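You operate a simulated robot arm through the tools that you are given. There is no shell and no other tool.

You run a simulated robot arm. Do the job below in one go: nothing can be reset, and whatever is moved stays where it is left.

Task
Dab the blue off the sponge dauber, then ink the oval tag twice from the 10 Y well.
Fine: the blue goes on the scrap pad; stand the dauber back on the mint dish; leave the other tags and wells. Set down upright: sponge dauber.

Only the result counts: the job must be done as asked and must still hold three seconds after the hand-in. Knocking over, shifting, dropping, spilling or breaking anything else fails it.

Robot
A 6-joint arm with a two-finger gripper, fixed in place. Base frame: the origin is on the floor under the middle of its stand, x ahead of it, y to its left, z up. Lengths are in mm, angles in degrees, forces in N, time in s.
With the tool pointing down near the work surface it reaches from about 320 to 660 mm from the base axis. Its first joint turns from -166.0 to 166.0 degrees. Payload 3.18 kg.
The tool frame sits at the grasp point between the pads (the TCP): z along the fingers, y along the line on which they close. The tips reach 30 mm beyond it. The gripper opens to 144 mm; its body begins 103 mm behind the TCP.
Orientation is told as [roll, pitch, yaw] about the base's x, y, z axes, in that order, counted from this pose: with the fingers straight down and closing along the base's y, the tool's x points along the base's -x, its y along +y and its z along -z.

Tools
- The arm moves only by the tool send_rows. Its arguments are lists of equal length, an entry for each row: "angular": the turn, a rotation vector about the tool's x, y, z in degrees, a list of three; "travel": the shift along the tool's x, y, z in m, a list of three; "grip": the opening, from 0 (shut) to 1 (fully open). In form: {"angular": [[ax, ay, az], ...], "travel": [[x, y, z], ...], "grip": [grip, ...]}. A call has 1 to 20 rows; each row shifts and turns the commanded pose from where the row before left it, along the tool's axes as they then stand. Each row takes 0.2 s and may step no farther than 50 mm and 8.6 degrees from the row before; otherwise, or with a gripper value out of range, the whole call is refused. A pose out of reach is approached as far as the arm can. The call stops where the force on the tool passes 40 N (or 10 N more than at its start, if that is more) or the arm is blocked; 0.2 s more then pass. The fingers move at their own pace (about 186.7 mm/s each) and stop on an object; they squeeze with about 34 N. The grip force told is the motor's: it shows also when the fingers shut on nothing. Time passes only in rows, and 0.2 s behind the last, so rows that do not move let the fingers close. The reply holds the time, the measured pose of the TCP, the force on the tool along the base axes, the opening and the grip force, in the units named above and with some noise, with the torque about the TCP (base axes, N m) and any sound that the robot's microphone picked up.
- Cameras (640 x 400 px; columns grow to the right, rows downward): "scene" is fixed at [51.3, 501.6, 1535.9]; the picture's right is [-0.30, -0.95, 0.00], its down [-0.78, 0.25, -0.58] and it looks along [0.55, -0.17, -0.82] (base axes); focal length 344 px, centre (320, 200). "wrist" rides on the gripper at [77, 16, -143] in the tool frame; the picture's right is [-0.21, 0.98, 0.00], its down [-0.84, -0.18, -0.51] and it looks along [-0.50, -0.11, 0.86] (tool axes); focal length 218 px, centre (320, 200). There is no depth. A picture from a camera that has moved, and an enlarged one, comes with that camera's place and axes in the base frame and with its lens.
- camera(camera): a new picture of that camera. It takes no simulated time.
- zoom(camera, box): a new picture of the part [left, top, right, bottom] of that camera's present view, enlarged. It takes no simulated time.
- hand_in(): hands the job in; it is judged then, once.

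Places have to be worked out from the pictures, the camera data and where the tool is seen. Open the gripper and draw the arm clear of the work before you hand the job in, unless the task says otherwise.

The tools are called by a JSON object that holds its "name" and its "arguments". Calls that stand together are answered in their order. send_rows: Moves the arm, as the interface text tells. Its arguments: {"type":"object","properties":{"angular":{"type":"array","items":{"type":"array","items":{"type":"number"}}},"travel":{"type":"array","items":{"type":"array","items":{"type":"number"}}},"grip":{"type":"array","items":{"type":"number"}}},"required":["angular","travel","grip"]} The other tools are called the same way: camera (camera) takes a picture; zoom (camera, box) takes an enlarged picture of a part of a camera's view; hand_in () hands the job in.

At the start:

```text
t: 0.0
ee_pos: [334.3, 129.3, 992.1]
ee_rot: [0.0, 0.0, 0.1]
contact_force: [0.4, 1.1, 0.2]
ft_torque: [0.01, 0.01, 0.0]
finger_gap: 143.9
finger_force: 0.1
```

scene: 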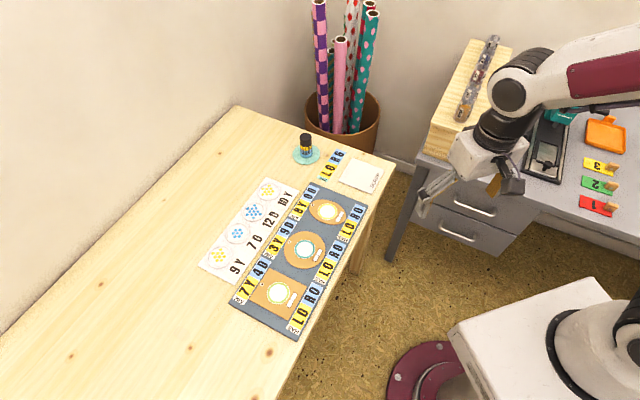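
wrist: 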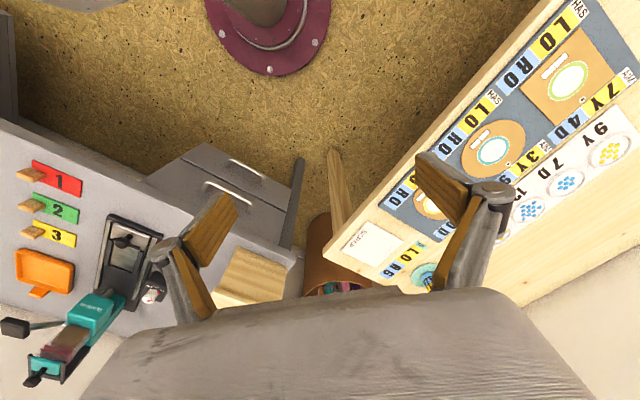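

I'll start by enlarging the work area to read the labels and see the dauber, wells, tags and scrap pad.

{"name": "zoom", "arguments": {"camera": "scene", "box": [270, 120, 400, 220]}}

{"name": "zoom", "arguments": {"camera": "scene", "box": [190, 170, 310, 290]}}

{"name": "zoom", "arguments": {"camera": "scene", "box": [220, 180, 380, 345]}}

```text
4.00 times, centred on (335, 170) of scene
camera zoom: at [51.3, 501.6, 1535.9], right [-0.3, -0.95, 0.0], down [-0.78, 0.25, -0.58], along [0.55, -0.17, -0.82], focal length 1374 px, centre (260, 320)
```

zoom: 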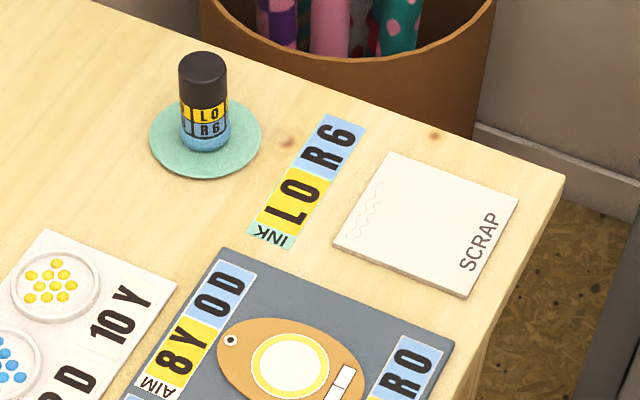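

```text
3.33 times, centred on (250, 230) of scene
camera zoom: at [51.3, 501.6, 1535.9], right [-0.3, -0.95, 0.0], down [-0.78, 0.25, -0.58], along [0.55, -0.17, -0.82], focal length 1145 px, centre (553, 100)
```

zoom: 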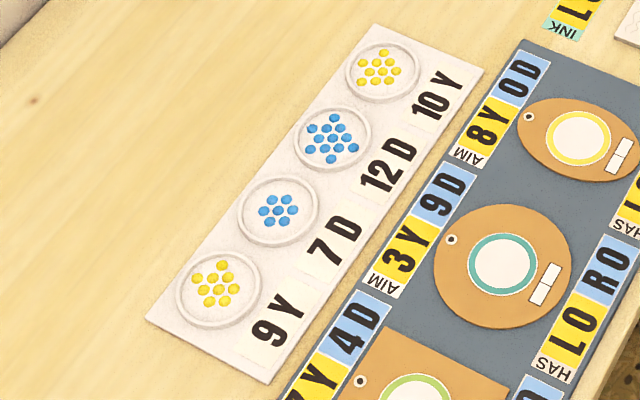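

```text
2.42 times, centred on (300, 262) of scene
camera zoom: at [51.3, 501.6, 1535.9], right [-0.3, -0.95, 0.0], down [-0.78, 0.25, -0.58], along [0.55, -0.17, -0.82], focal length 833 px, centre (368, 48)
```

zoom: 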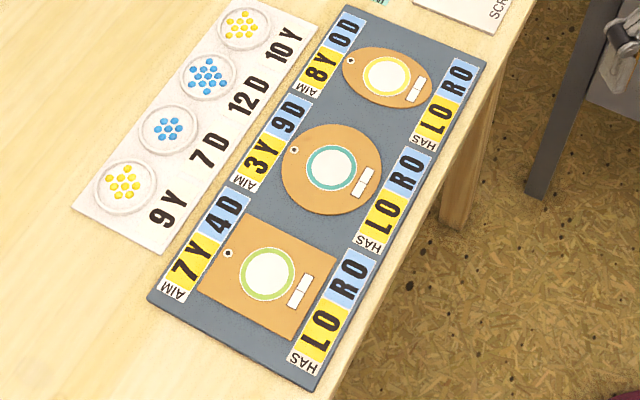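

The dauber (reading L0 R6, blue) stands on the mint dish, about 76 mm tall and 38 mm wide. My triangulation puts the table top at z≈737, the dish near (768, 321), the scrap pad near (632, 194), the oval tag near (544, 328) and the 10 Y well near (661, 467). That is far out, so I'll yaw toward the dish and move outward high up for a better look.

{"name": "send_rows", "arguments": {"angular": [[0, 0, -7.5], [0, 0, -7.5], [0, 0, -7.5], [0, 0, 0], [0, 0, 0], [0, 0, 0], [0, 0, 0]], "travel": [[0, 0, 0], [0, 0, 0], [0, 0, 0], [-0.047, 0.003, 0], [-0.047, 0.003, 0], [-0.047, 0.0025, 0], [0, 0, 0]], "grip": [1, 1, 1, 1, 1, 1, 1]}}

```text
t: 1.6
ee_pos: [458.6, 189.0, 984.4]
ee_rot: [0.0, -0.4, 22.6]
contact_force: [-0.1, -0.8, 0.0]
ft_torque: [-0.01, 0.01, -0.02]
finger_gap: 143.8
finger_force: 0.2
out of reach, approached as far as the arm can: row 6
```

The arm ran out of reach tool-down at this height (r≈496 at z≈984), so I'll need to work with the tool tilted outward. I'm taking a wrist picture and a closer scene view before going lower.

{"name": "camera", "arguments": {"camera": "wrist"}}

{"name": "camera", "arguments": {"camera": "scene"}}

```text
taken
camera wrist: at [380.1, 175.0, 1124.7], right [-0.18, 0.98, 0.0], down [0.84, 0.16, 0.51], along [0.5, 0.1, -0.86], focal length 218 px, centre (320, 200)
```

wrist: 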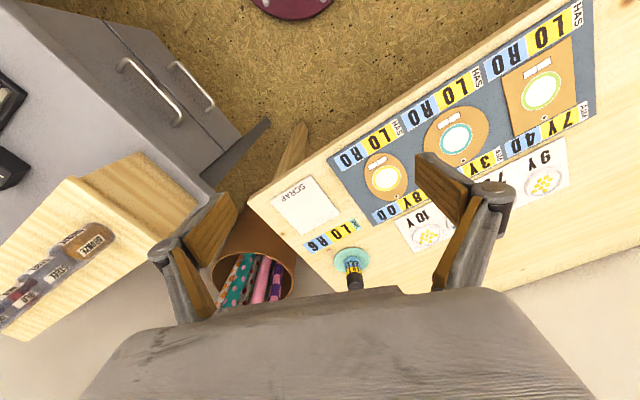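

```text
taken
```

scene: 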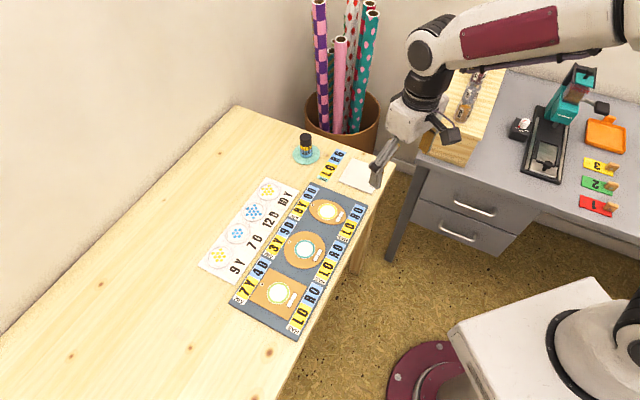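

The dish triangulates to about (760, 325), and the rolls in the pot stand well beyond the table. Next I'll tilt the tool outward by 50° in place and check the pose.

{"name": "send_rows", "arguments": {"angular": [[0, -8.4, 0], [0, -8.4, 0], [0, -8.4, 0], [0, -8.4, 0], [0, -8.4, 0], [0, -8, 0], [0, 0, 0]], "travel": [[0, 0, 0], [0, 0, 0], [0, 0, 0], [0, 0, 0], [0, 0, 0], [0, 0, 0], [0, 0, 0]], "grip": [1, 1, 1, 1, 1, 1, 1]}}

{"name": "camera", "arguments": {"camera": "wrist"}}

{"name": "camera", "arguments": {"camera": "scene"}}

```text
t: 3.2
ee_pos: [458.6, 188.9, 985.2]
ee_rot: [0.1, -50.1, 22.5]
contact_force: [0.5, -0.4, 0.5]
ft_torque: [-0.01, 0.01, -0.01]
finger_gap: 144.0
finger_force: 0.0
```

```text
taken
camera wrist: at [304.5, 144.0, 1015.9], right [-0.25, 0.95, 0.16], down [0.21, -0.11, 0.97], along [0.95, 0.28, -0.17], focal length 218 px, centre (320, 200)
```

wrist: 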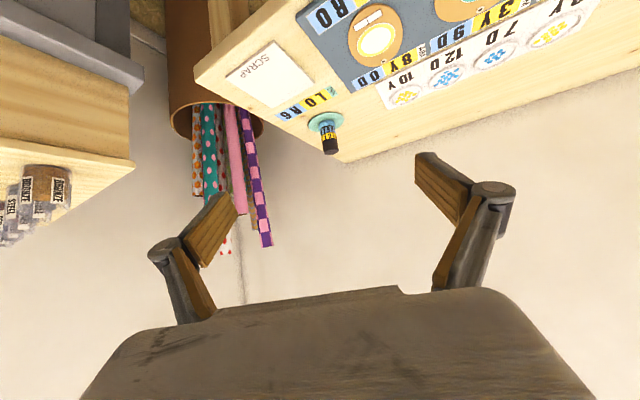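

```text
taken
```

scene: 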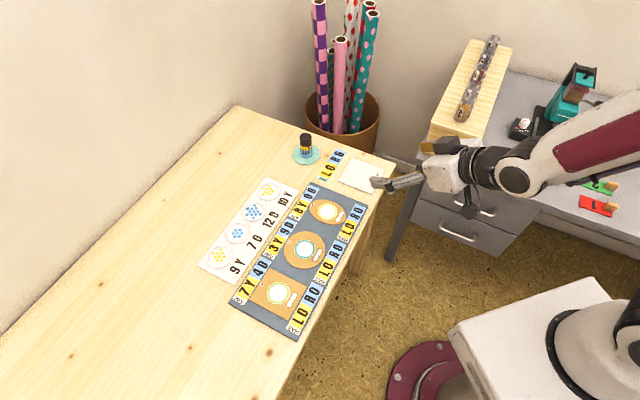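

The 50° tilt works, and from three views the dauber is near (766, 326). I'll move most of the way toward it while staying high and well back, to refine its position.

{"name": "send_rows", "arguments": {"angular": [[0, 0, 0], [0, 0, 0], [0, 0, 0], [0, 0, 0], [0, 0, 0], [0, 0, 0]], "travel": [[-0.009, 0.001, 0.04], [-0.009, 0.001, 0.04], [-0.009, 0.001, 0.04], [-0.009, 0.001, 0.04], [-0.009, 0.001, 0.04], [0, 0, 0]], "grip": [1, 1, 1, 1, 1, 1]}}

{"name": "camera", "arguments": {"camera": "wrist"}}

{"name": "camera", "arguments": {"camera": "scene"}}

```text
t: 4.6
ee_pos: [625.4, 265.2, 890.7]
ee_rot: [0.0, -50.0, 22.5]
contact_force: [0.0, -0.1, -0.1]
ft_torque: [-0.01, -0.01, -0.01]
finger_gap: 144.0
finger_force: 0.1
```

```text
taken
camera wrist: at [471.5, 219.3, 922.9], right [-0.25, 0.95, 0.16], down [0.21, -0.11, 0.97], along [0.94, 0.28, -0.17], focal length 218 px, centre (320, 200)
```

wrist: 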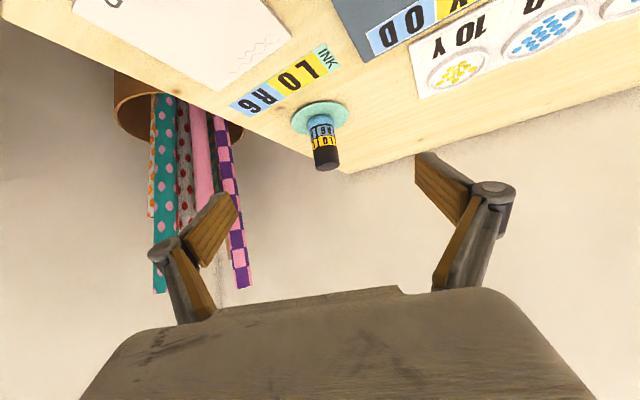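

```text
taken
```

scene: 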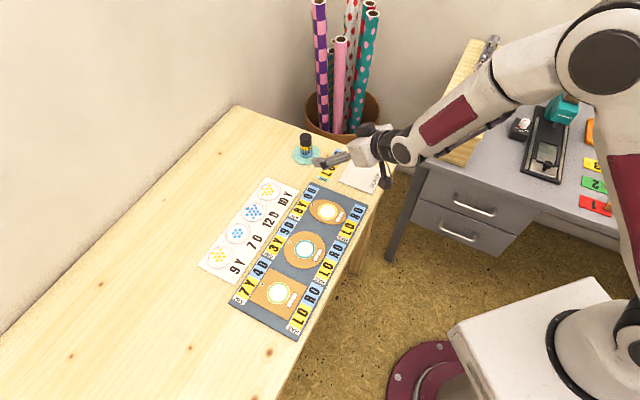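

The reach is fine here (TCP 625, 265, 891). I'll zoom the wrist view on the dauber and dish to refine the position and height.

{"name": "zoom", "arguments": {"camera": "wrist", "box": [270, 80, 380, 190]}}

{"name": "zoom", "arguments": {"camera": "scene", "box": [280, 120, 340, 170]}}

```text
3.64 times, centred on (325, 135) of wrist
camera zoom: at [471.5, 219.3, 922.9], right [-0.25, 0.95, 0.16], down [0.21, -0.11, 0.97], along [0.94, 0.28, -0.17], focal length 794 px, centre (302, 436)
```

zoom: 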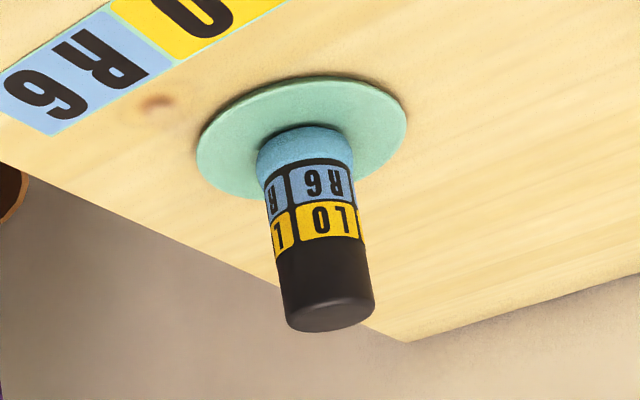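

```text
8.00 times, centred on (310, 145) of scene
camera zoom: at [51.3, 501.6, 1535.9], right [-0.3, -0.95, 0.0], down [-0.78, 0.25, -0.58], along [0.55, -0.17, -0.82], focal length 2749 px, centre (400, 640)
```

zoom: 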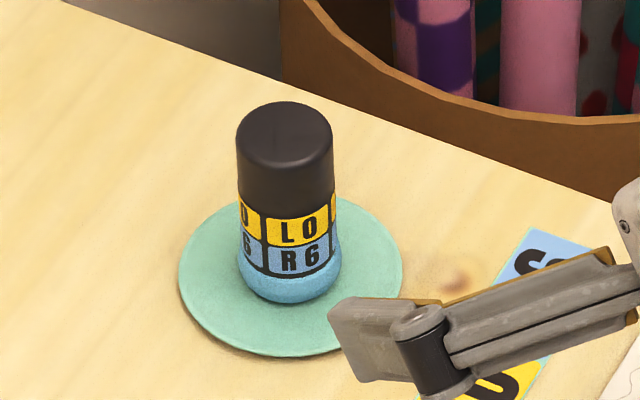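

The dish centre refines to about (767, 326) with its top at z≈741, and the dauber top is at z≈814, so I'll grip the black cap at z≈792. Next I move to a pre-grasp 70 mm back along the tool axis.

{"name": "send_rows", "arguments": {"angular": [[0, 0, 0], [0, 0, 0], [0, 0, 0], [0, 0, 0]], "travel": [[-0.0074, 0.0007, 0.0367], [-0.0074, 0.0007, 0.0367], [-0.0074, 0.0007, 0.0367], [0, 0, 0]], "grip": [1, 1, 1, 1]}}

{"name": "camera", "arguments": {"camera": "wrist"}}

{"name": "zoom", "arguments": {"camera": "scene", "box": [270, 110, 370, 190]}}

```text
t: 5.6
ee_pos: [713.1, 306.3, 836.7]
ee_rot: [0.1, -49.9, 22.5]
contact_force: [0.3, 1.1, 0.3]
ft_torque: [-0.02, 0.0, 0.02]
finger_gap: 144.0
finger_force: 0.1
```

```text
taken
camera wrist: at [559.5, 259.7, 868.6], right [-0.25, 0.95, 0.16], down [0.21, -0.11, 0.97], along [0.94, 0.28, -0.17], focal length 218 px, centre (320, 200)
```

wrist: 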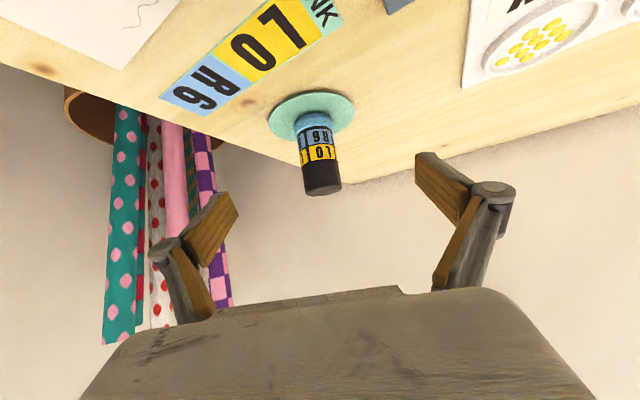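

```text
5.00 times, centred on (320, 150) of scene
camera zoom: at [51.3, 501.6, 1535.9], right [-0.3, -0.95, 0.0], down [-0.78, 0.25, -0.58], along [0.55, -0.17, -0.82], focal length 1718 px, centre (320, 450)
```

zoom: 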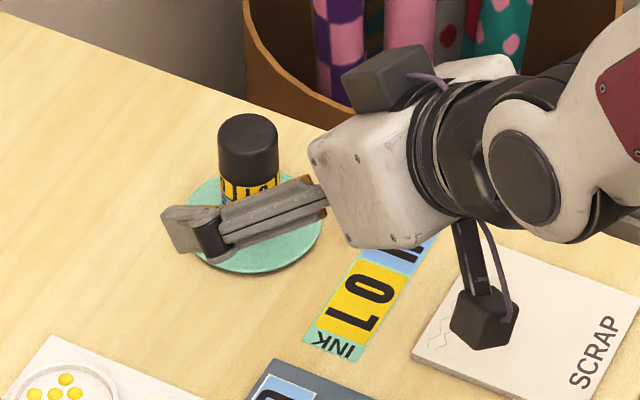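

The dauber axis comes out at about 54 mm ahead and 2.8 mm to the side of the TCP line. I'll advance along the tool axis to the cap and partly close to check centring before gripping.

{"name": "send_rows", "arguments": {"angular": [[0, 0, 0], [0, 0, 0], [0, 0, 0], [0, 0, 0], [0, 0, 0], [0, 0, 0]], "travel": [[0, -0.0014, 0.0175], [0, -0.0014, 0.0175], [0, 0, 0.0175], [0, 0, 0.0175], [0, 0, 0], [0, 0, 0]], "grip": [1, 1, 1, 1, 0.5, 0.42]}}

{"name": "camera", "arguments": {"camera": "wrist"}}

{"name": "zoom", "arguments": {"camera": "scene", "box": [270, 110, 370, 190]}}

```text
t: 7.0
ee_pos: [765.8, 323.0, 790.9]
ee_rot: [-0.1, -50.1, 22.4]
contact_force: [0.2, 0.5, -0.6]
ft_torque: [0.03, -0.01, -0.02]
finger_gap: 60.6
finger_force: 0.2
```

```text
taken
camera wrist: at [611.9, 276.6, 823.4], right [-0.25, 0.95, 0.16], down [0.21, -0.11, 0.97], along [0.94, 0.28, -0.17], focal length 218 px, centre (320, 200)
```

wrist: 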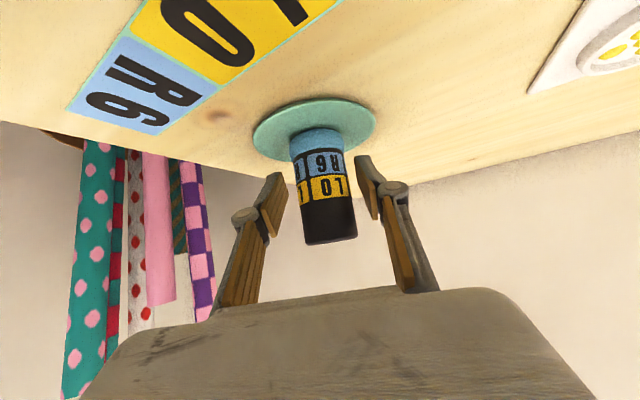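

```text
5.00 times, centred on (320, 150) of scene
camera zoom: at [51.3, 501.6, 1535.9], right [-0.3, -0.95, 0.0], down [-0.78, 0.25, -0.58], along [0.55, -0.17, -0.82], focal length 1718 px, centre (320, 450)
```

zoom: 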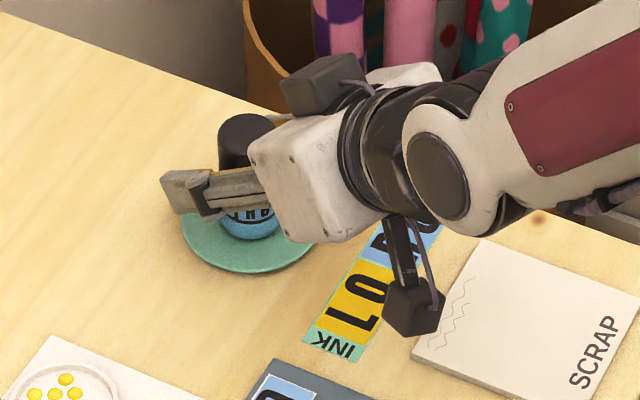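

The dauber sits roughly centred between the pads, about 2–3 mm toward +tangential. I'll shift 2.5 mm that way and close in steps.

{"name": "send_rows", "arguments": {"angular": [[0, 0, 0], [0, 0, 0], [0, 0, 0], [0, 0, 0], [0, 0, 0]], "travel": [[0, 0.0025, 0], [0, 0, 0], [0, 0, 0], [0, 0, 0], [0, 0, 0]], "grip": [0.42, 0.32, 0.27, 0.2, 0]}}

{"name": "zoom", "arguments": {"camera": "wrist", "box": [220, 60, 420, 260]}}

```text
t: 8.2
ee_pos: [763.5, 324.6, 791.4]
ee_rot: [0.0, -50.1, 22.5]
contact_force: [-0.3, 0.0, 1.0]
ft_torque: [0.0, 0.01, 0.0]
finger_gap: 31.9
finger_force: 33.5
```

```text
2.00 times, centred on (320, 160) of wrist
camera zoom: at [610.5, 279.0, 823.2], right [-0.25, 0.95, 0.16], down [0.21, -0.11, 0.97], along [0.94, 0.28, -0.17], focal length 436 px, centre (320, 280)
```

zoom: 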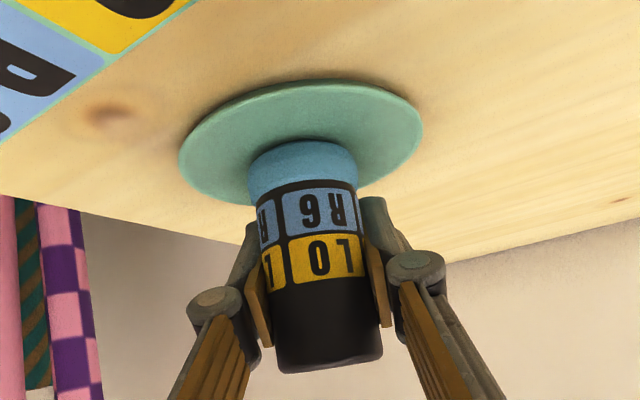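

The dauber is gripped (gap 31.9 mm, 33.5 N). I'll note the dish pose as TCP ≈ (764, 324.8, 791), lift 60 mm, and carry it horizontally over the scrap pad near (629, 193).

{"name": "send_rows", "arguments": {"angular": [[0, 0, 0], [0, 0, 0], [0, 0, 0], [0, 0, 0]], "travel": [[-0.0115, 0, -0.0096], [-0.0172, 0, -0.0145], [-0.0172, 0, -0.0145], [0, 0, 0]], "grip": [0, 0, 0, 0]}}

{"name": "camera", "arguments": {"camera": "wrist"}}

{"name": "zoom", "arguments": {"camera": "scene", "box": [270, 110, 400, 210]}}

```text
t: 9.2
ee_pos: [763.6, 325.6, 853.3]
ee_rot: [0.1, -50.0, 22.5]
contact_force: [-0.1, -0.1, -0.9]
ft_torque: [-0.03, 0.01, -0.01]
finger_gap: 32.4
finger_force: 34.0
```

```text
taken
camera wrist: at [610.4, 279.5, 884.0], right [-0.25, 0.95, 0.16], down [0.21, -0.11, 0.97], along [0.94, 0.28, -0.17], focal length 218 px, centre (320, 200)
```

wrist: 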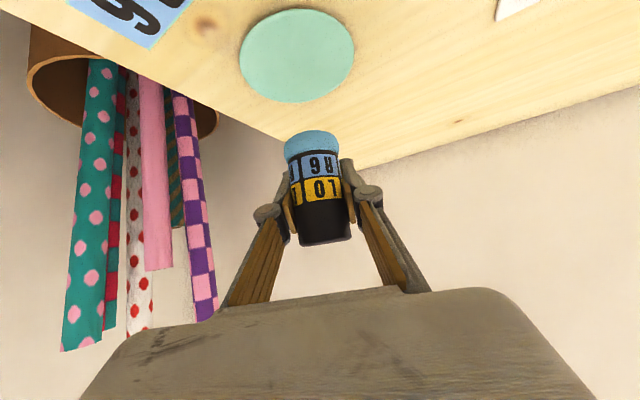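

```text
4.00 times, centred on (335, 160) of scene
camera zoom: at [51.3, 501.6, 1535.9], right [-0.3, -0.95, 0.0], down [-0.78, 0.25, -0.58], along [0.55, -0.17, -0.82], focal length 1374 px, centre (260, 360)
```

zoom: 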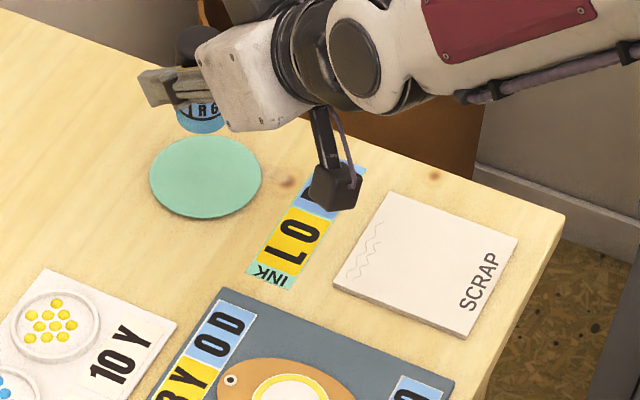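

The dauber is clear of the dish, which now stands empty at the same place. I'm carrying it horizontally to above the scrap pad.

{"name": "send_rows", "arguments": {"angular": [[0, 0, 0], [0, 0, 0], [0, 0, 0], [0, 0, 0], [0, 0, 0], [0, 0, 0]], "travel": [[0.0224, -0.01428, -0.02668], [0.0224, -0.01428, -0.02668], [0.0224, -0.01428, -0.02668], [0.0224, -0.01428, -0.02668], [0.0224, -0.01428, -0.02668], [0, 0, 0]], "grip": [0, 0, 0, 0, 0, 0]}}

{"name": "camera", "arguments": {"camera": "wrist"}}

{"name": "zoom", "arguments": {"camera": "scene", "box": [270, 110, 400, 210]}}

```text
t: 10.6
ee_pos: [630.2, 190.9, 850.6]
ee_rot: [0.1, -50.1, 22.6]
contact_force: [-0.2, -0.7, 0.3]
ft_torque: [0.03, 0.01, -0.01]
finger_gap: 32.4
finger_force: 34.1
```

```text
taken
camera wrist: at [475.5, 144.7, 882.8], right [-0.25, 0.95, 0.16], down [0.21, -0.11, 0.97], along [0.94, 0.28, -0.17], focal length 218 px, centre (320, 200)
```

wrist: 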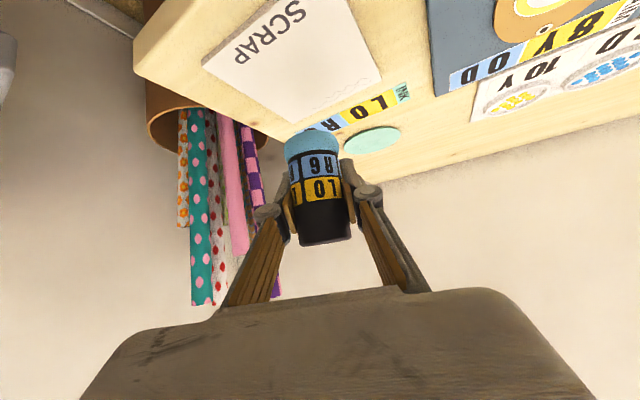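

```text
4.00 times, centred on (335, 160) of scene
camera zoom: at [51.3, 501.6, 1535.9], right [-0.3, -0.95, 0.0], down [-0.78, 0.25, -0.58], along [0.55, -0.17, -0.82], focal length 1374 px, centre (260, 360)
```

zoom: 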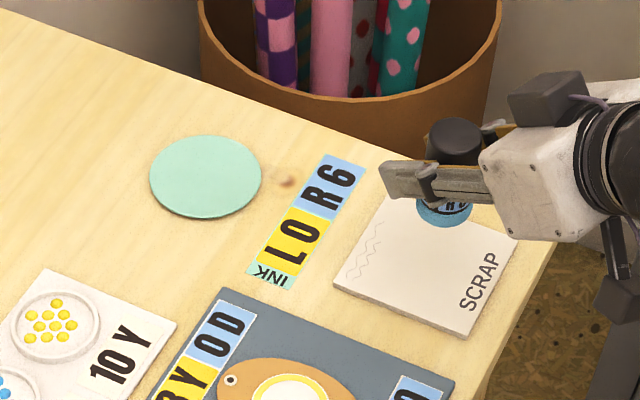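

The dauber hangs almost exactly above the centre of the scrap pad. I'm descending vertically 50 mm to just above it.

{"name": "send_rows", "arguments": {"angular": [[0, 0, 0], [0, 0, 0], [0, 0, 0], [0, 0, 0]], "travel": [[0.0153, 0, 0.01286], [0.0153, 0, 0.01286], [0.0077, 0, 0.0064], [0, 0, 0]], "grip": [0, 0, 0, 0]}}

{"name": "zoom", "arguments": {"camera": "scene", "box": [340, 130, 405, 190]}}

{"name": "zoom", "arguments": {"camera": "wrist", "box": [170, 40, 470, 260]}}

```text
t: 11.6
ee_pos: [630.9, 192.0, 799.7]
ee_rot: [0.0, -50.1, 22.5]
contact_force: [0.0, 0.1, -0.4]
ft_torque: [-0.02, 0.0, 0.04]
finger_gap: 32.4
finger_force: 33.2
```

```text
6.67 times, centred on (372, 160) of scene
camera zoom: at [51.3, 501.6, 1535.9], right [-0.3, -0.95, 0.0], down [-0.78, 0.25, -0.58], along [0.55, -0.17, -0.82], focal length 2291 px, centre (-30, 467)
```

zoom: 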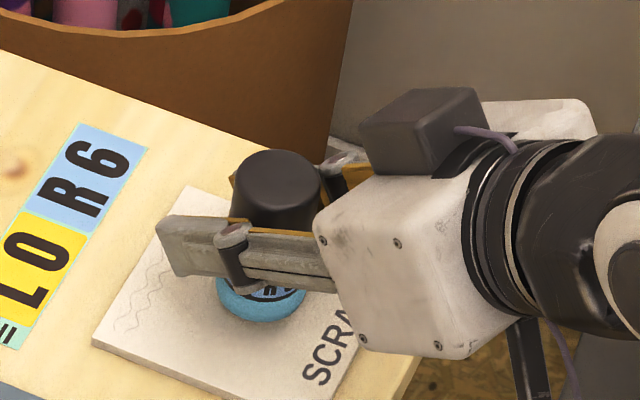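

```text
1.82 times, centred on (320, 150) of wrist
camera zoom: at [476.7, 145.6, 831.7], right [-0.25, 0.95, 0.16], down [0.21, -0.11, 0.97], along [0.94, 0.28, -0.17], focal length 397 px, centre (320, 291)
```

zoom: 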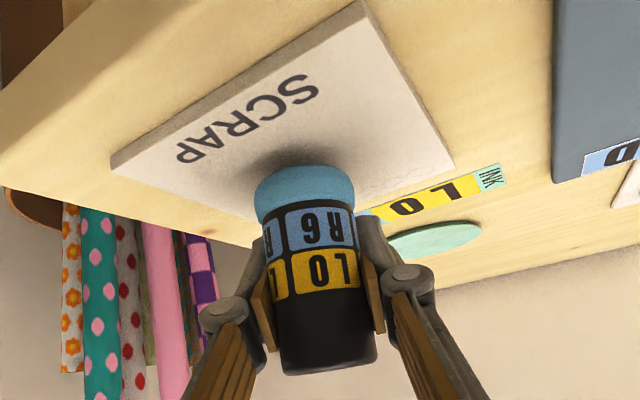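

The sponge hovers a few millimetres above the pad with no contact force yet. I'm stepping down 4 mm and reading the force.

{"name": "send_rows", "arguments": {"angular": [[0, 0, 0], [0, 0, 0], [0, 0, 0]], "travel": [[0.00153, 0, 0.00129], [0.00153, 0, 0.00129], [0, 0, 0]], "grip": [0, 0, 0]}}

```text
t: 12.4
ee_pos: [630.6, 191.4, 797.4]
ee_rot: [0.0, -50.1, 22.5]
contact_force: [-0.2, -0.1, 0.3]
ft_torque: [-0.01, -0.04, -0.05]
finger_gap: 32.3
finger_force: 33.5
```

No contact yet at z≈796–797, so I'm continuing down in 1.5 mm steps.

{"name": "send_rows", "arguments": {"angular": [[0, 0, 0], [0, 0, 0], [0, 0, 0]], "travel": [[0.00115, 0, 0.00096], [0.00115, 0, 0.00096], [0, 0, 0]], "grip": [0, 0, 0]}}

```text
t: 13.2
ee_pos: [630.8, 192.1, 794.2]
ee_rot: [0.0, -50.1, 22.5]
contact_force: [-0.3, -0.1, -0.1]
ft_torque: [0.01, 0.0, -0.01]
finger_gap: 32.1
finger_force: 33.9
```

Still free at z≈793–794. Another 2 mm.

{"name": "send_rows", "arguments": {"angular": [[0, 0, 0], [0, 0, 0], [0, 0, 0]], "travel": [[0.00077, 0, 0.00064], [0.00077, 0, 0.00064], [0, 0, 0]], "grip": [0, 0, 0]}}

```text
t: 14.0
ee_pos: [631.5, 192.1, 793.8]
ee_rot: [0.0, -50.2, 22.6]
contact_force: [-5.4, -1.3, 16.0]
ft_torque: [-0.16, 0.39, -0.03]
finger_gap: 32.1
finger_force: 34.0
```

Contact: 16 N upward. I'm checking whether the ink counter changed.

{"name": "zoom", "arguments": {"camera": "scene", "box": [300, 130, 400, 200]}}

{"name": "zoom", "arguments": {"camera": "wrist", "box": [170, 40, 470, 260]}}

```text
5.71 times, centred on (350, 165) of scene
camera zoom: at [51.3, 501.6, 1535.9], right [-0.3, -0.95, 0.0], down [-0.78, 0.25, -0.58], along [0.55, -0.17, -0.82], focal length 1964 px, centre (149, 400)
```

zoom: 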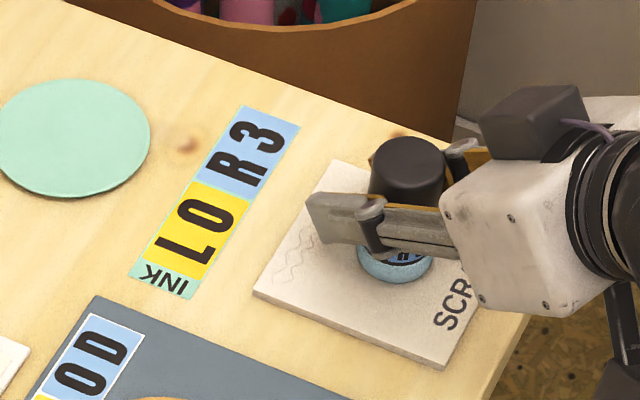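

```text
1.82 times, centred on (320, 150) of wrist
camera zoom: at [477.7, 145.9, 824.5], right [-0.25, 0.95, 0.16], down [0.21, -0.11, 0.97], along [0.95, 0.28, -0.17], focal length 397 px, centre (320, 291)
```

zoom: 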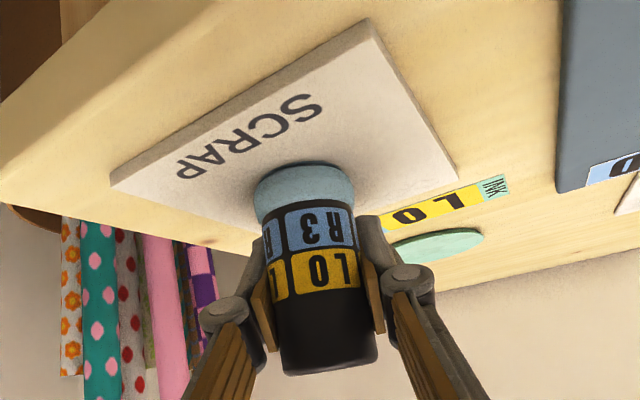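

The ink counter dropped from R6 to R3 with one dab. I'll lift 10 mm and dab again at the same spot.

{"name": "send_rows", "arguments": {"angular": [[0, 0, 0], [0, 0, 0], [0, 0, 0]], "travel": [[-0.00383, 0, -0.00321], [-0.00766, 0, -0.00643], [0, 0, 0]], "grip": [0, 0, 0]}}

{"name": "zoom", "arguments": {"camera": "scene", "box": [300, 130, 400, 200]}}

{"name": "zoom", "arguments": {"camera": "wrist", "box": [170, 40, 470, 260]}}

```text
t: 14.8
ee_pos: [632.1, 190.7, 806.0]
ee_rot: [0.2, -50.0, 22.4]
contact_force: [0.0, -0.6, -0.2]
ft_torque: [-0.01, 0.01, -0.04]
finger_gap: 32.3
finger_force: 33.6
```

```text
5.71 times, centred on (350, 165) of scene
camera zoom: at [51.3, 501.6, 1535.9], right [-0.3, -0.95, 0.0], down [-0.78, 0.25, -0.58], along [0.55, -0.17, -0.82], focal length 1964 px, centre (149, 400)
```

zoom: 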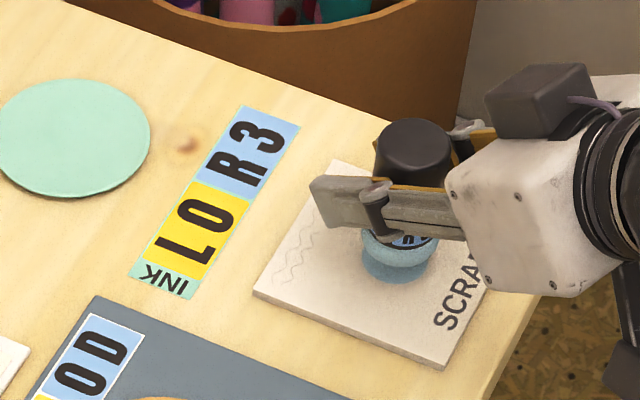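

```text
1.82 times, centred on (320, 150) of wrist
camera zoom: at [477.2, 145.0, 838.3], right [-0.25, 0.95, 0.16], down [0.21, -0.11, 0.97], along [0.94, 0.28, -0.17], focal length 397 px, centre (320, 291)
```

zoom: 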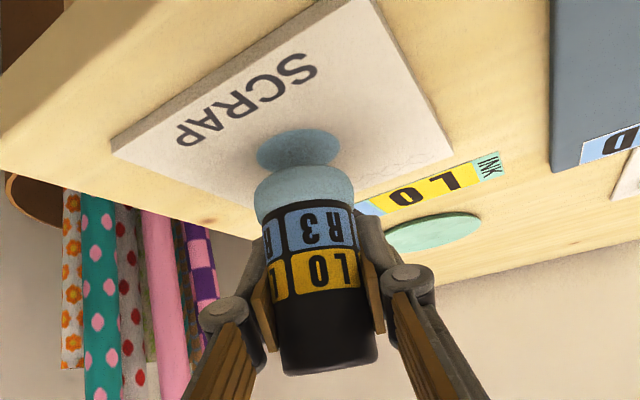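

A blue mark is on the pad and the dauber reads L0 R3. Dabbing down again to the same depth.

{"name": "send_rows", "arguments": {"angular": [[0, 0, 0], [0, 0, 0], [0, 0, 0], [0, 0, 0]], "travel": [[0.0069, 0, 0.00579], [0.00306, 0, 0.00257], [0.00135, 0, 0.00113], [0, 0, 0]], "grip": [0, 0, 0, 0]}}

{"name": "zoom", "arguments": {"camera": "scene", "box": [300, 130, 400, 200]}}

```text
t: 15.8
ee_pos: [632.3, 190.0, 793.5]
ee_rot: [0.0, -50.3, 22.5]
contact_force: [-3.3, -2.7, 9.1]
ft_torque: [-0.12, 0.22, 0.06]
finger_gap: 32.5
finger_force: 34.0
```

```text
5.71 times, centred on (350, 165) of scene
camera zoom: at [51.3, 501.6, 1535.9], right [-0.3, -0.95, 0.0], down [-0.78, 0.25, -0.58], along [0.55, -0.17, -0.82], focal length 1964 px, centre (149, 400)
```

zoom: 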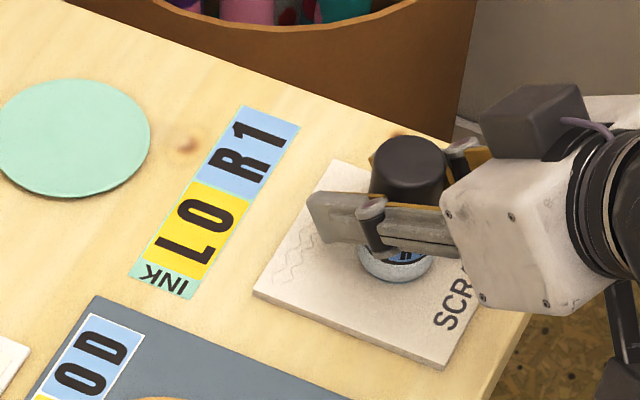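

The counter fell to R1, so each dab moves half rounded up, and 9 N is enough. I'll lift and dab once more.

{"name": "send_rows", "arguments": {"angular": [[0, 0, 0], [0, 0, 0], [0, 0, 0]], "travel": [[-0.00383, 0, -0.00321], [-0.00766, 0, -0.00643], [0, 0, 0]], "grip": [0, 0, 0]}}

{"name": "send_rows", "arguments": {"angular": [[0, 0, 0], [0, 0, 0], [0, 0, 0], [0, 0, 0]], "travel": [[0.0069, 0, 0.00579], [0.00306, 0, 0.00257], [0.00145, 0, 0.00122], [0, 0, 0]], "grip": [0, 0, 0, 0]}}

{"name": "zoom", "arguments": {"camera": "scene", "box": [300, 130, 400, 200]}}

```text
t: 16.6
ee_pos: [630.6, 193.0, 807.5]
ee_rot: [0.1, -50.0, 22.4]
contact_force: [0.5, 0.2, -1.0]
ft_torque: [0.0, -0.05, -0.01]
finger_gap: 32.5
finger_force: 33.9
```

```text
t: 17.6
ee_pos: [631.1, 191.6, 793.1]
ee_rot: [0.0, -50.1, 22.5]
contact_force: [-1.0, -2.4, 6.8]
ft_torque: [-0.08, 0.17, -0.01]
finger_gap: 31.9
finger_force: 34.3
```

```text
5.71 times, centred on (350, 165) of scene
camera zoom: at [51.3, 501.6, 1535.9], right [-0.3, -0.95, 0.0], down [-0.78, 0.25, -0.58], along [0.55, -0.17, -0.82], focal length 1964 px, centre (149, 400)
```

zoom: 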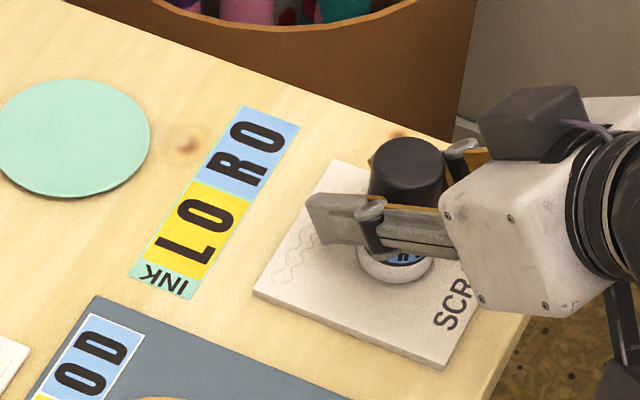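

The counter now reads L0 R0, so the blue is off. I'll lift 60 mm, yaw the tool to about 35° and look before going to the 10 Y well (estimated near (657, 470)).

{"name": "send_rows", "arguments": {"angular": [[0, 0, 0], [0, 0, 0], [0, 0, 0], [-4.79, 0, -4.02], [-4.79, 0, -4.02], [0, 0, 0]], "travel": [[-0.0077, 0, -0.0064], [-0.0192, 0, -0.0161], [-0.0192, 0, -0.0161], [0, 0, 0], [0, 0, 0], [0, 0, 0]], "grip": [0, 0, 0, 0, 0, 0]}}

{"name": "camera", "arguments": {"camera": "wrist"}}

{"name": "camera", "arguments": {"camera": "scene"}}

```text
t: 19.0
ee_pos: [630.8, 192.1, 852.2]
ee_rot: [0.1, -50.0, 35.1]
contact_force: [-0.6, -0.7, 0.2]
ft_torque: [0.05, 0.03, 0.0]
finger_gap: 32.2
finger_force: 34.1
```

```text
taken
camera wrist: at [490.2, 114.0, 884.0], right [-0.45, 0.88, 0.16], down [0.23, -0.06, 0.97], along [0.86, 0.48, -0.17], focal length 218 px, centre (320, 200)
```

wrist: 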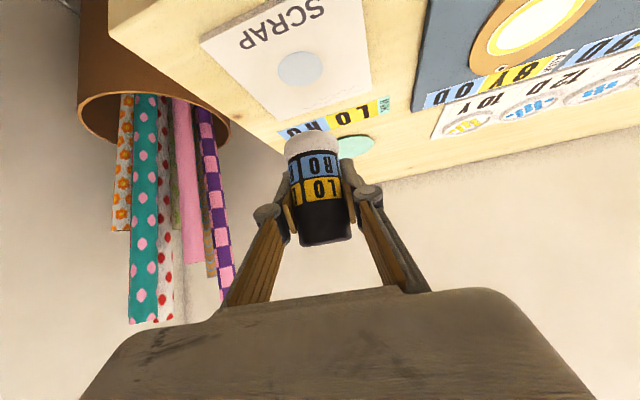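

```text
taken
```

scene: 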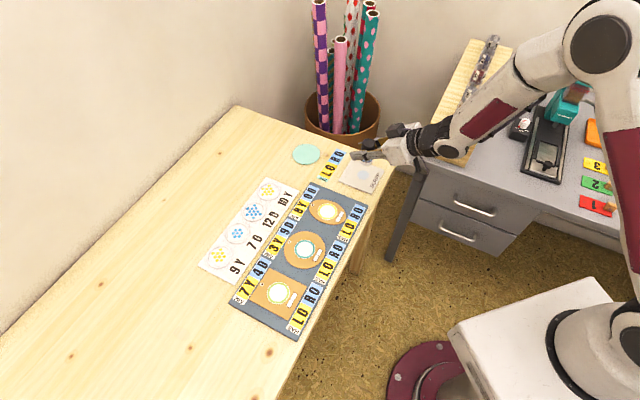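

The dauber is clean (white sponge, L0 R0). I'll zoom the scene to compare the known mark on the scrap pad with my projection and calibrate the well and tag positions.

{"name": "zoom", "arguments": {"camera": "scene", "box": [320, 140, 400, 200]}}

{"name": "zoom", "arguments": {"camera": "scene", "box": [225, 165, 305, 225]}}

{"name": "zoom", "arguments": {"camera": "scene", "box": [285, 180, 365, 240]}}

```text
6.67 times, centred on (360, 170) of scene
camera zoom: at [51.3, 501.6, 1535.9], right [-0.3, -0.95, 0.0], down [-0.78, 0.25, -0.58], along [0.55, -0.17, -0.82], focal length 2291 px, centre (53, 400)
```

zoom: 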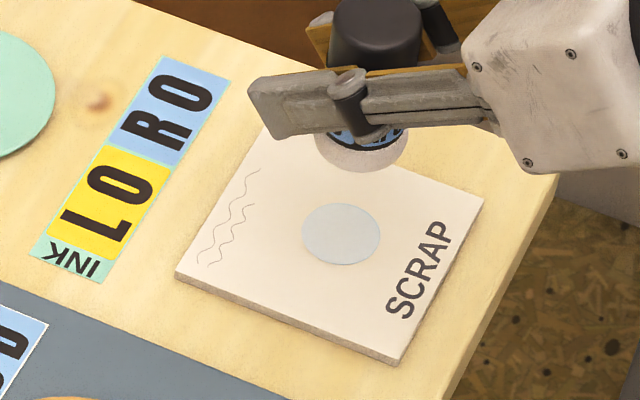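

```text
6.67 times, centred on (265, 195) of scene
camera zoom: at [51.3, 501.6, 1535.9], right [-0.3, -0.95, 0.0], down [-0.78, 0.25, -0.58], along [0.55, -0.17, -0.82], focal length 2291 px, centre (687, 233)
```

zoom: 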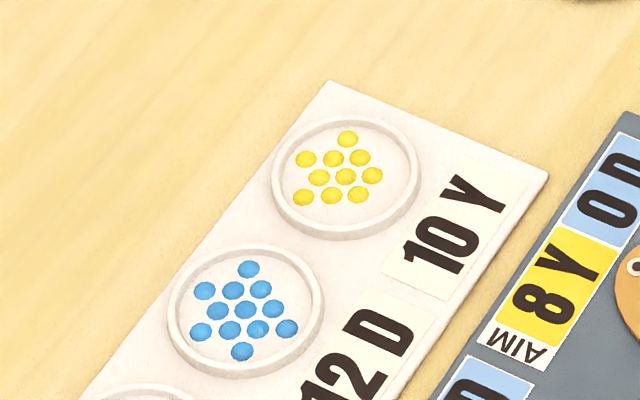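

```text
6.67 times, centred on (325, 210) of scene
camera zoom: at [51.3, 501.6, 1535.9], right [-0.3, -0.95, 0.0], down [-0.78, 0.25, -0.58], along [0.55, -0.17, -0.82], focal length 2291 px, centre (287, 133)
```

zoom: 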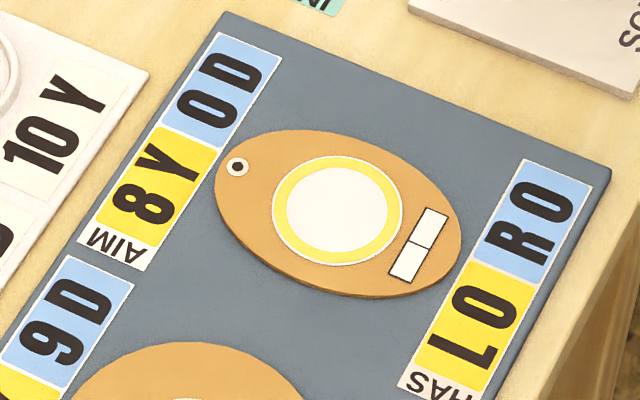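

Calibration shows my scene estimates are about (+2, +3) mm low, so the 10 Y well is at ≈(656, 470.5) and the oval's white circle at ≈(540, 333). I'm moving horizontally to above the 10 Y well.

{"name": "send_rows", "arguments": {"angular": [[0, 0, 0], [0, 0, 0], [0, 0, 0], [0, 0, 0], [0, 0, 0], [0, 0, 0], [0, 0, 0]], "travel": [[-0.01935, 0.03558, 0.02305], [-0.01935, 0.03558, 0.02305], [-0.01935, 0.03558, 0.02305], [-0.01935, 0.03558, 0.02305], [-0.01935, 0.03558, 0.02305], [-0.01935, 0.03558, 0.02305], [0, 0, 0]], "grip": [0, 0, 0, 0, 0, 0, 0]}}

{"name": "camera", "arguments": {"camera": "wrist"}}

{"name": "zoom", "arguments": {"camera": "scene", "box": [225, 150, 325, 225]}}

```text
t: 20.6
ee_pos: [657.4, 470.8, 851.5]
ee_rot: [0.0, -50.1, 35.0]
contact_force: [-0.8, 0.2, -0.3]
ft_torque: [0.01, 0.0, 0.0]
finger_gap: 32.5
finger_force: 33.8
```

```text
taken
camera wrist: at [516.3, 392.6, 883.8], right [-0.45, 0.88, 0.16], down [0.23, -0.06, 0.97], along [0.86, 0.48, -0.17], focal length 218 px, centre (320, 200)
```

wrist: 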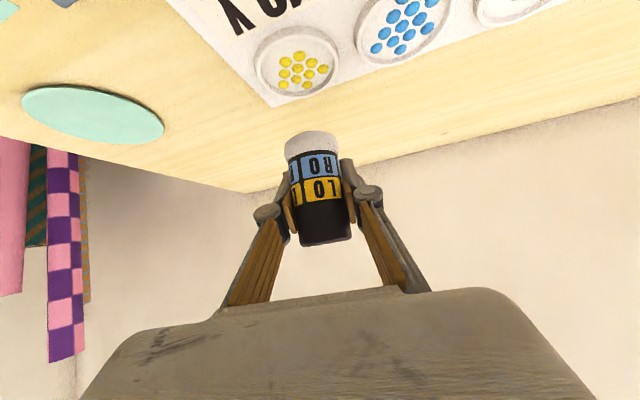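

```text
5.33 times, centred on (275, 188) of scene
camera zoom: at [51.3, 501.6, 1535.9], right [-0.3, -0.95, 0.0], down [-0.78, 0.25, -0.58], along [0.55, -0.17, -0.82], focal length 1833 px, centre (560, 267)
```

zoom: 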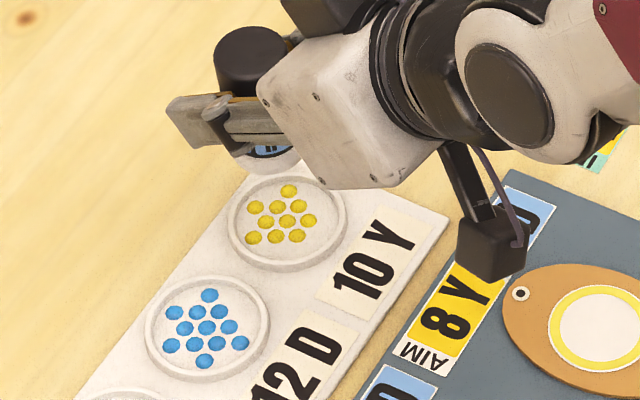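

The dauber is over the 10 Y well; comparing with the scrap-mark view, it's a few mm too far out. I'm correcting by −3 mm radially and −2 mm tangentially while descending 46 mm to hover.

{"name": "send_rows", "arguments": {"angular": [[0, 0, 0], [0, 0, 0], [0, 0, 0], [0, 0, 0]], "travel": [[0.0019, -0.002, -0.0023], [0.0176, 0, 0.0148], [0.0176, 0, 0.0148], [0, 0, 0]], "grip": [0, 0, 0, 0]}}

{"name": "zoom", "arguments": {"camera": "wrist", "box": [200, 0, 440, 260]}}

{"name": "zoom", "arguments": {"camera": "scene", "box": [235, 160, 305, 215]}}

```text
t: 21.6
ee_pos: [655.6, 467.0, 806.8]
ee_rot: [0.0, -50.1, 35.1]
contact_force: [-0.3, 0.5, -1.7]
ft_torque: [-0.04, 0.01, -0.01]
finger_gap: 32.2
finger_force: 34.1
```

```text
1.54 times, centred on (320, 130) of wrist
camera zoom: at [514.7, 389.3, 838.0], right [-0.45, 0.88, 0.16], down [0.23, -0.06, 0.97], along [0.86, 0.48, -0.17], focal length 336 px, centre (320, 308)
```

zoom: 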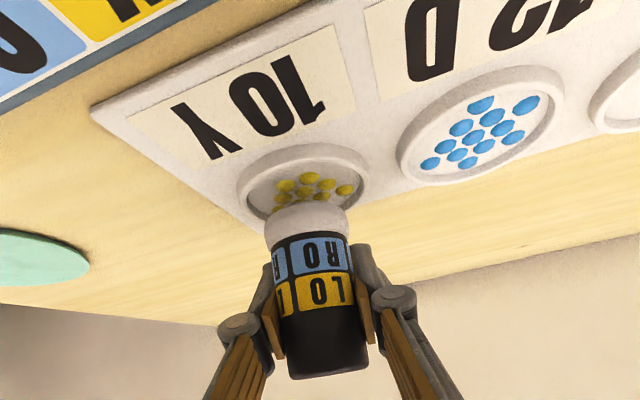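

```text
7.27 times, centred on (270, 188) of scene
camera zoom: at [51.3, 501.6, 1535.9], right [-0.3, -0.95, 0.0], down [-0.78, 0.25, -0.58], along [0.55, -0.17, -0.82], focal length 2499 px, centre (684, 291)
```

zoom: 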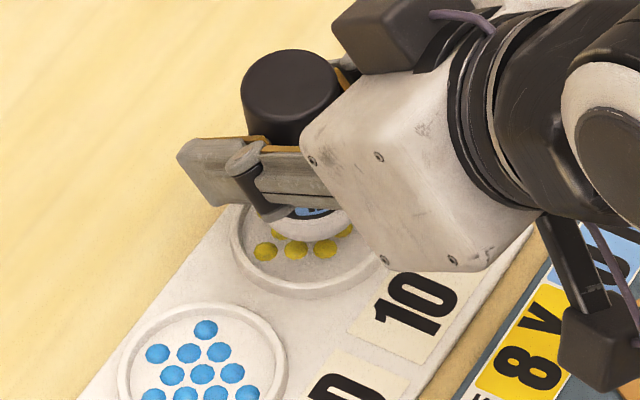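

The sponge looks centred over the well. Descending 9 mm, then I'll step for contact.

{"name": "send_rows", "arguments": {"angular": [[0, 0, 0], [0, 0, 0], [0, 0, 0]], "travel": [[0.00383, 0, 0.00321], [0.00306, 0, 0.00257], [0, 0, 0]], "grip": [0, 0, 0]}}

{"name": "zoom", "arguments": {"camera": "wrist", "box": [200, 0, 440, 260]}}

```text
t: 22.4
ee_pos: [654.4, 467.7, 797.0]
ee_rot: [0.0, -50.0, 35.0]
contact_force: [0.9, -0.1, -1.1]
ft_torque: [0.03, 0.01, 0.02]
finger_gap: 32.2
finger_force: 34.1
```

```text
1.54 times, centred on (320, 130) of wrist
camera zoom: at [514.3, 389.1, 829.1], right [-0.45, 0.88, 0.16], down [0.23, -0.06, 0.97], along [0.86, 0.48, -0.17], focal length 336 px, centre (320, 308)
```

zoom: 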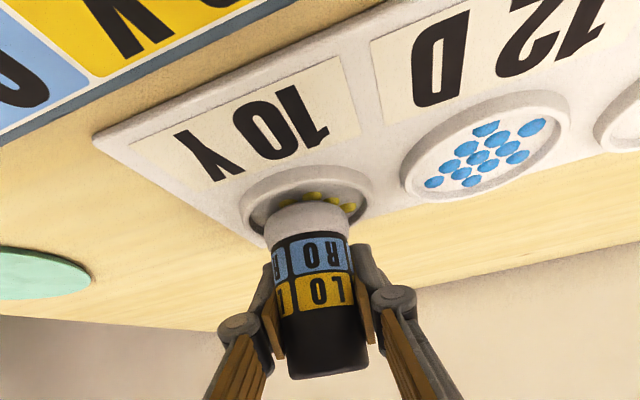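

The sponge is within the ring and free of contact at z≈797. Stepping down 2.5 mm with a force reading.

{"name": "send_rows", "arguments": {"angular": [[0, 0, 0], [0, 0, 0], [0, 0, 0]], "travel": [[0.00115, 0, 0.00096], [0.00077, 0, 0.00064], [0, 0, 0]], "grip": [0, 0, 0]}}

```text
t: 23.2
ee_pos: [655.8, 466.6, 795.5]
ee_rot: [0.0, -50.1, 35.0]
contact_force: [0.0, 0.3, 0.3]
ft_torque: [-0.02, -0.02, -0.01]
finger_gap: 32.4
finger_force: 33.7
```

Still free at z≈795. Stepping down another 2 mm.

{"name": "send_rows", "arguments": {"angular": [[0, 0, 0], [0, 0, 0], [0, 0, 0]], "travel": [[0.00077, 0, 0.00064], [0.00077, 0, 0.00064], [0, 0, 0]], "grip": [0, 0, 0]}}

{"name": "zoom", "arguments": {"camera": "scene", "box": [235, 140, 355, 220]}}

```text
t: 24.0
ee_pos: [655.9, 467.1, 793.0]
ee_rot: [0.0, -50.2, 35.0]
contact_force: [-1.0, 0.1, 1.3]
ft_torque: [0.01, 0.05, 0.01]
finger_gap: 32.2
finger_force: 34.2
```

```text
5.00 times, centred on (295, 180) of scene
camera zoom: at [51.3, 501.6, 1535.9], right [-0.3, -0.95, 0.0], down [-0.78, 0.25, -0.58], along [0.55, -0.17, -0.82], focal length 1718 px, centre (445, 300)
```

zoom: 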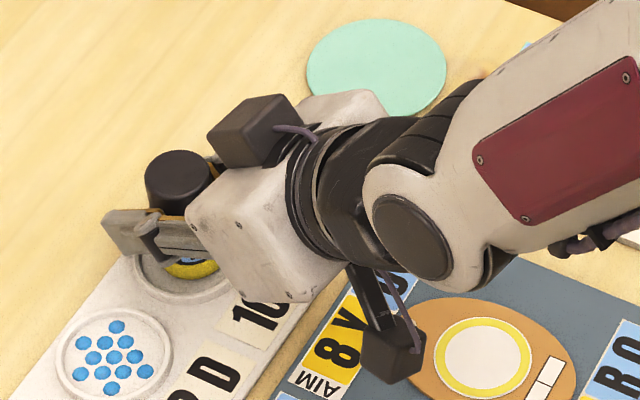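

A light touch has turned the sponge yellow. I'll read the dauber's own counter in the wrist view.

{"name": "zoom", "arguments": {"camera": "wrist", "box": [240, 90, 400, 260]}}

```text
2.35 times, centred on (320, 175) of wrist
camera zoom: at [514.7, 389.1, 825.0], right [-0.45, 0.88, 0.16], down [0.23, -0.06, 0.97], along [0.86, 0.48, -0.17], focal length 514 px, centre (320, 259)
```

zoom: 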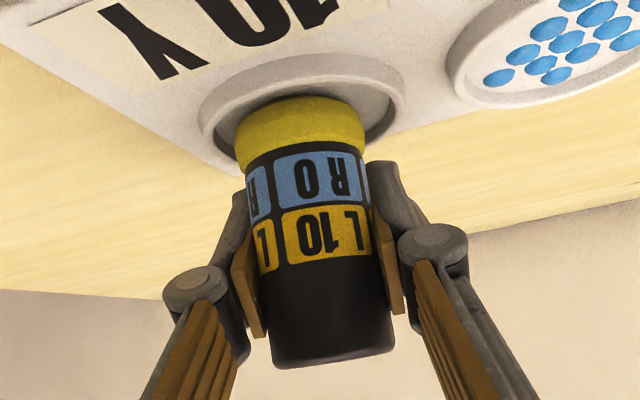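

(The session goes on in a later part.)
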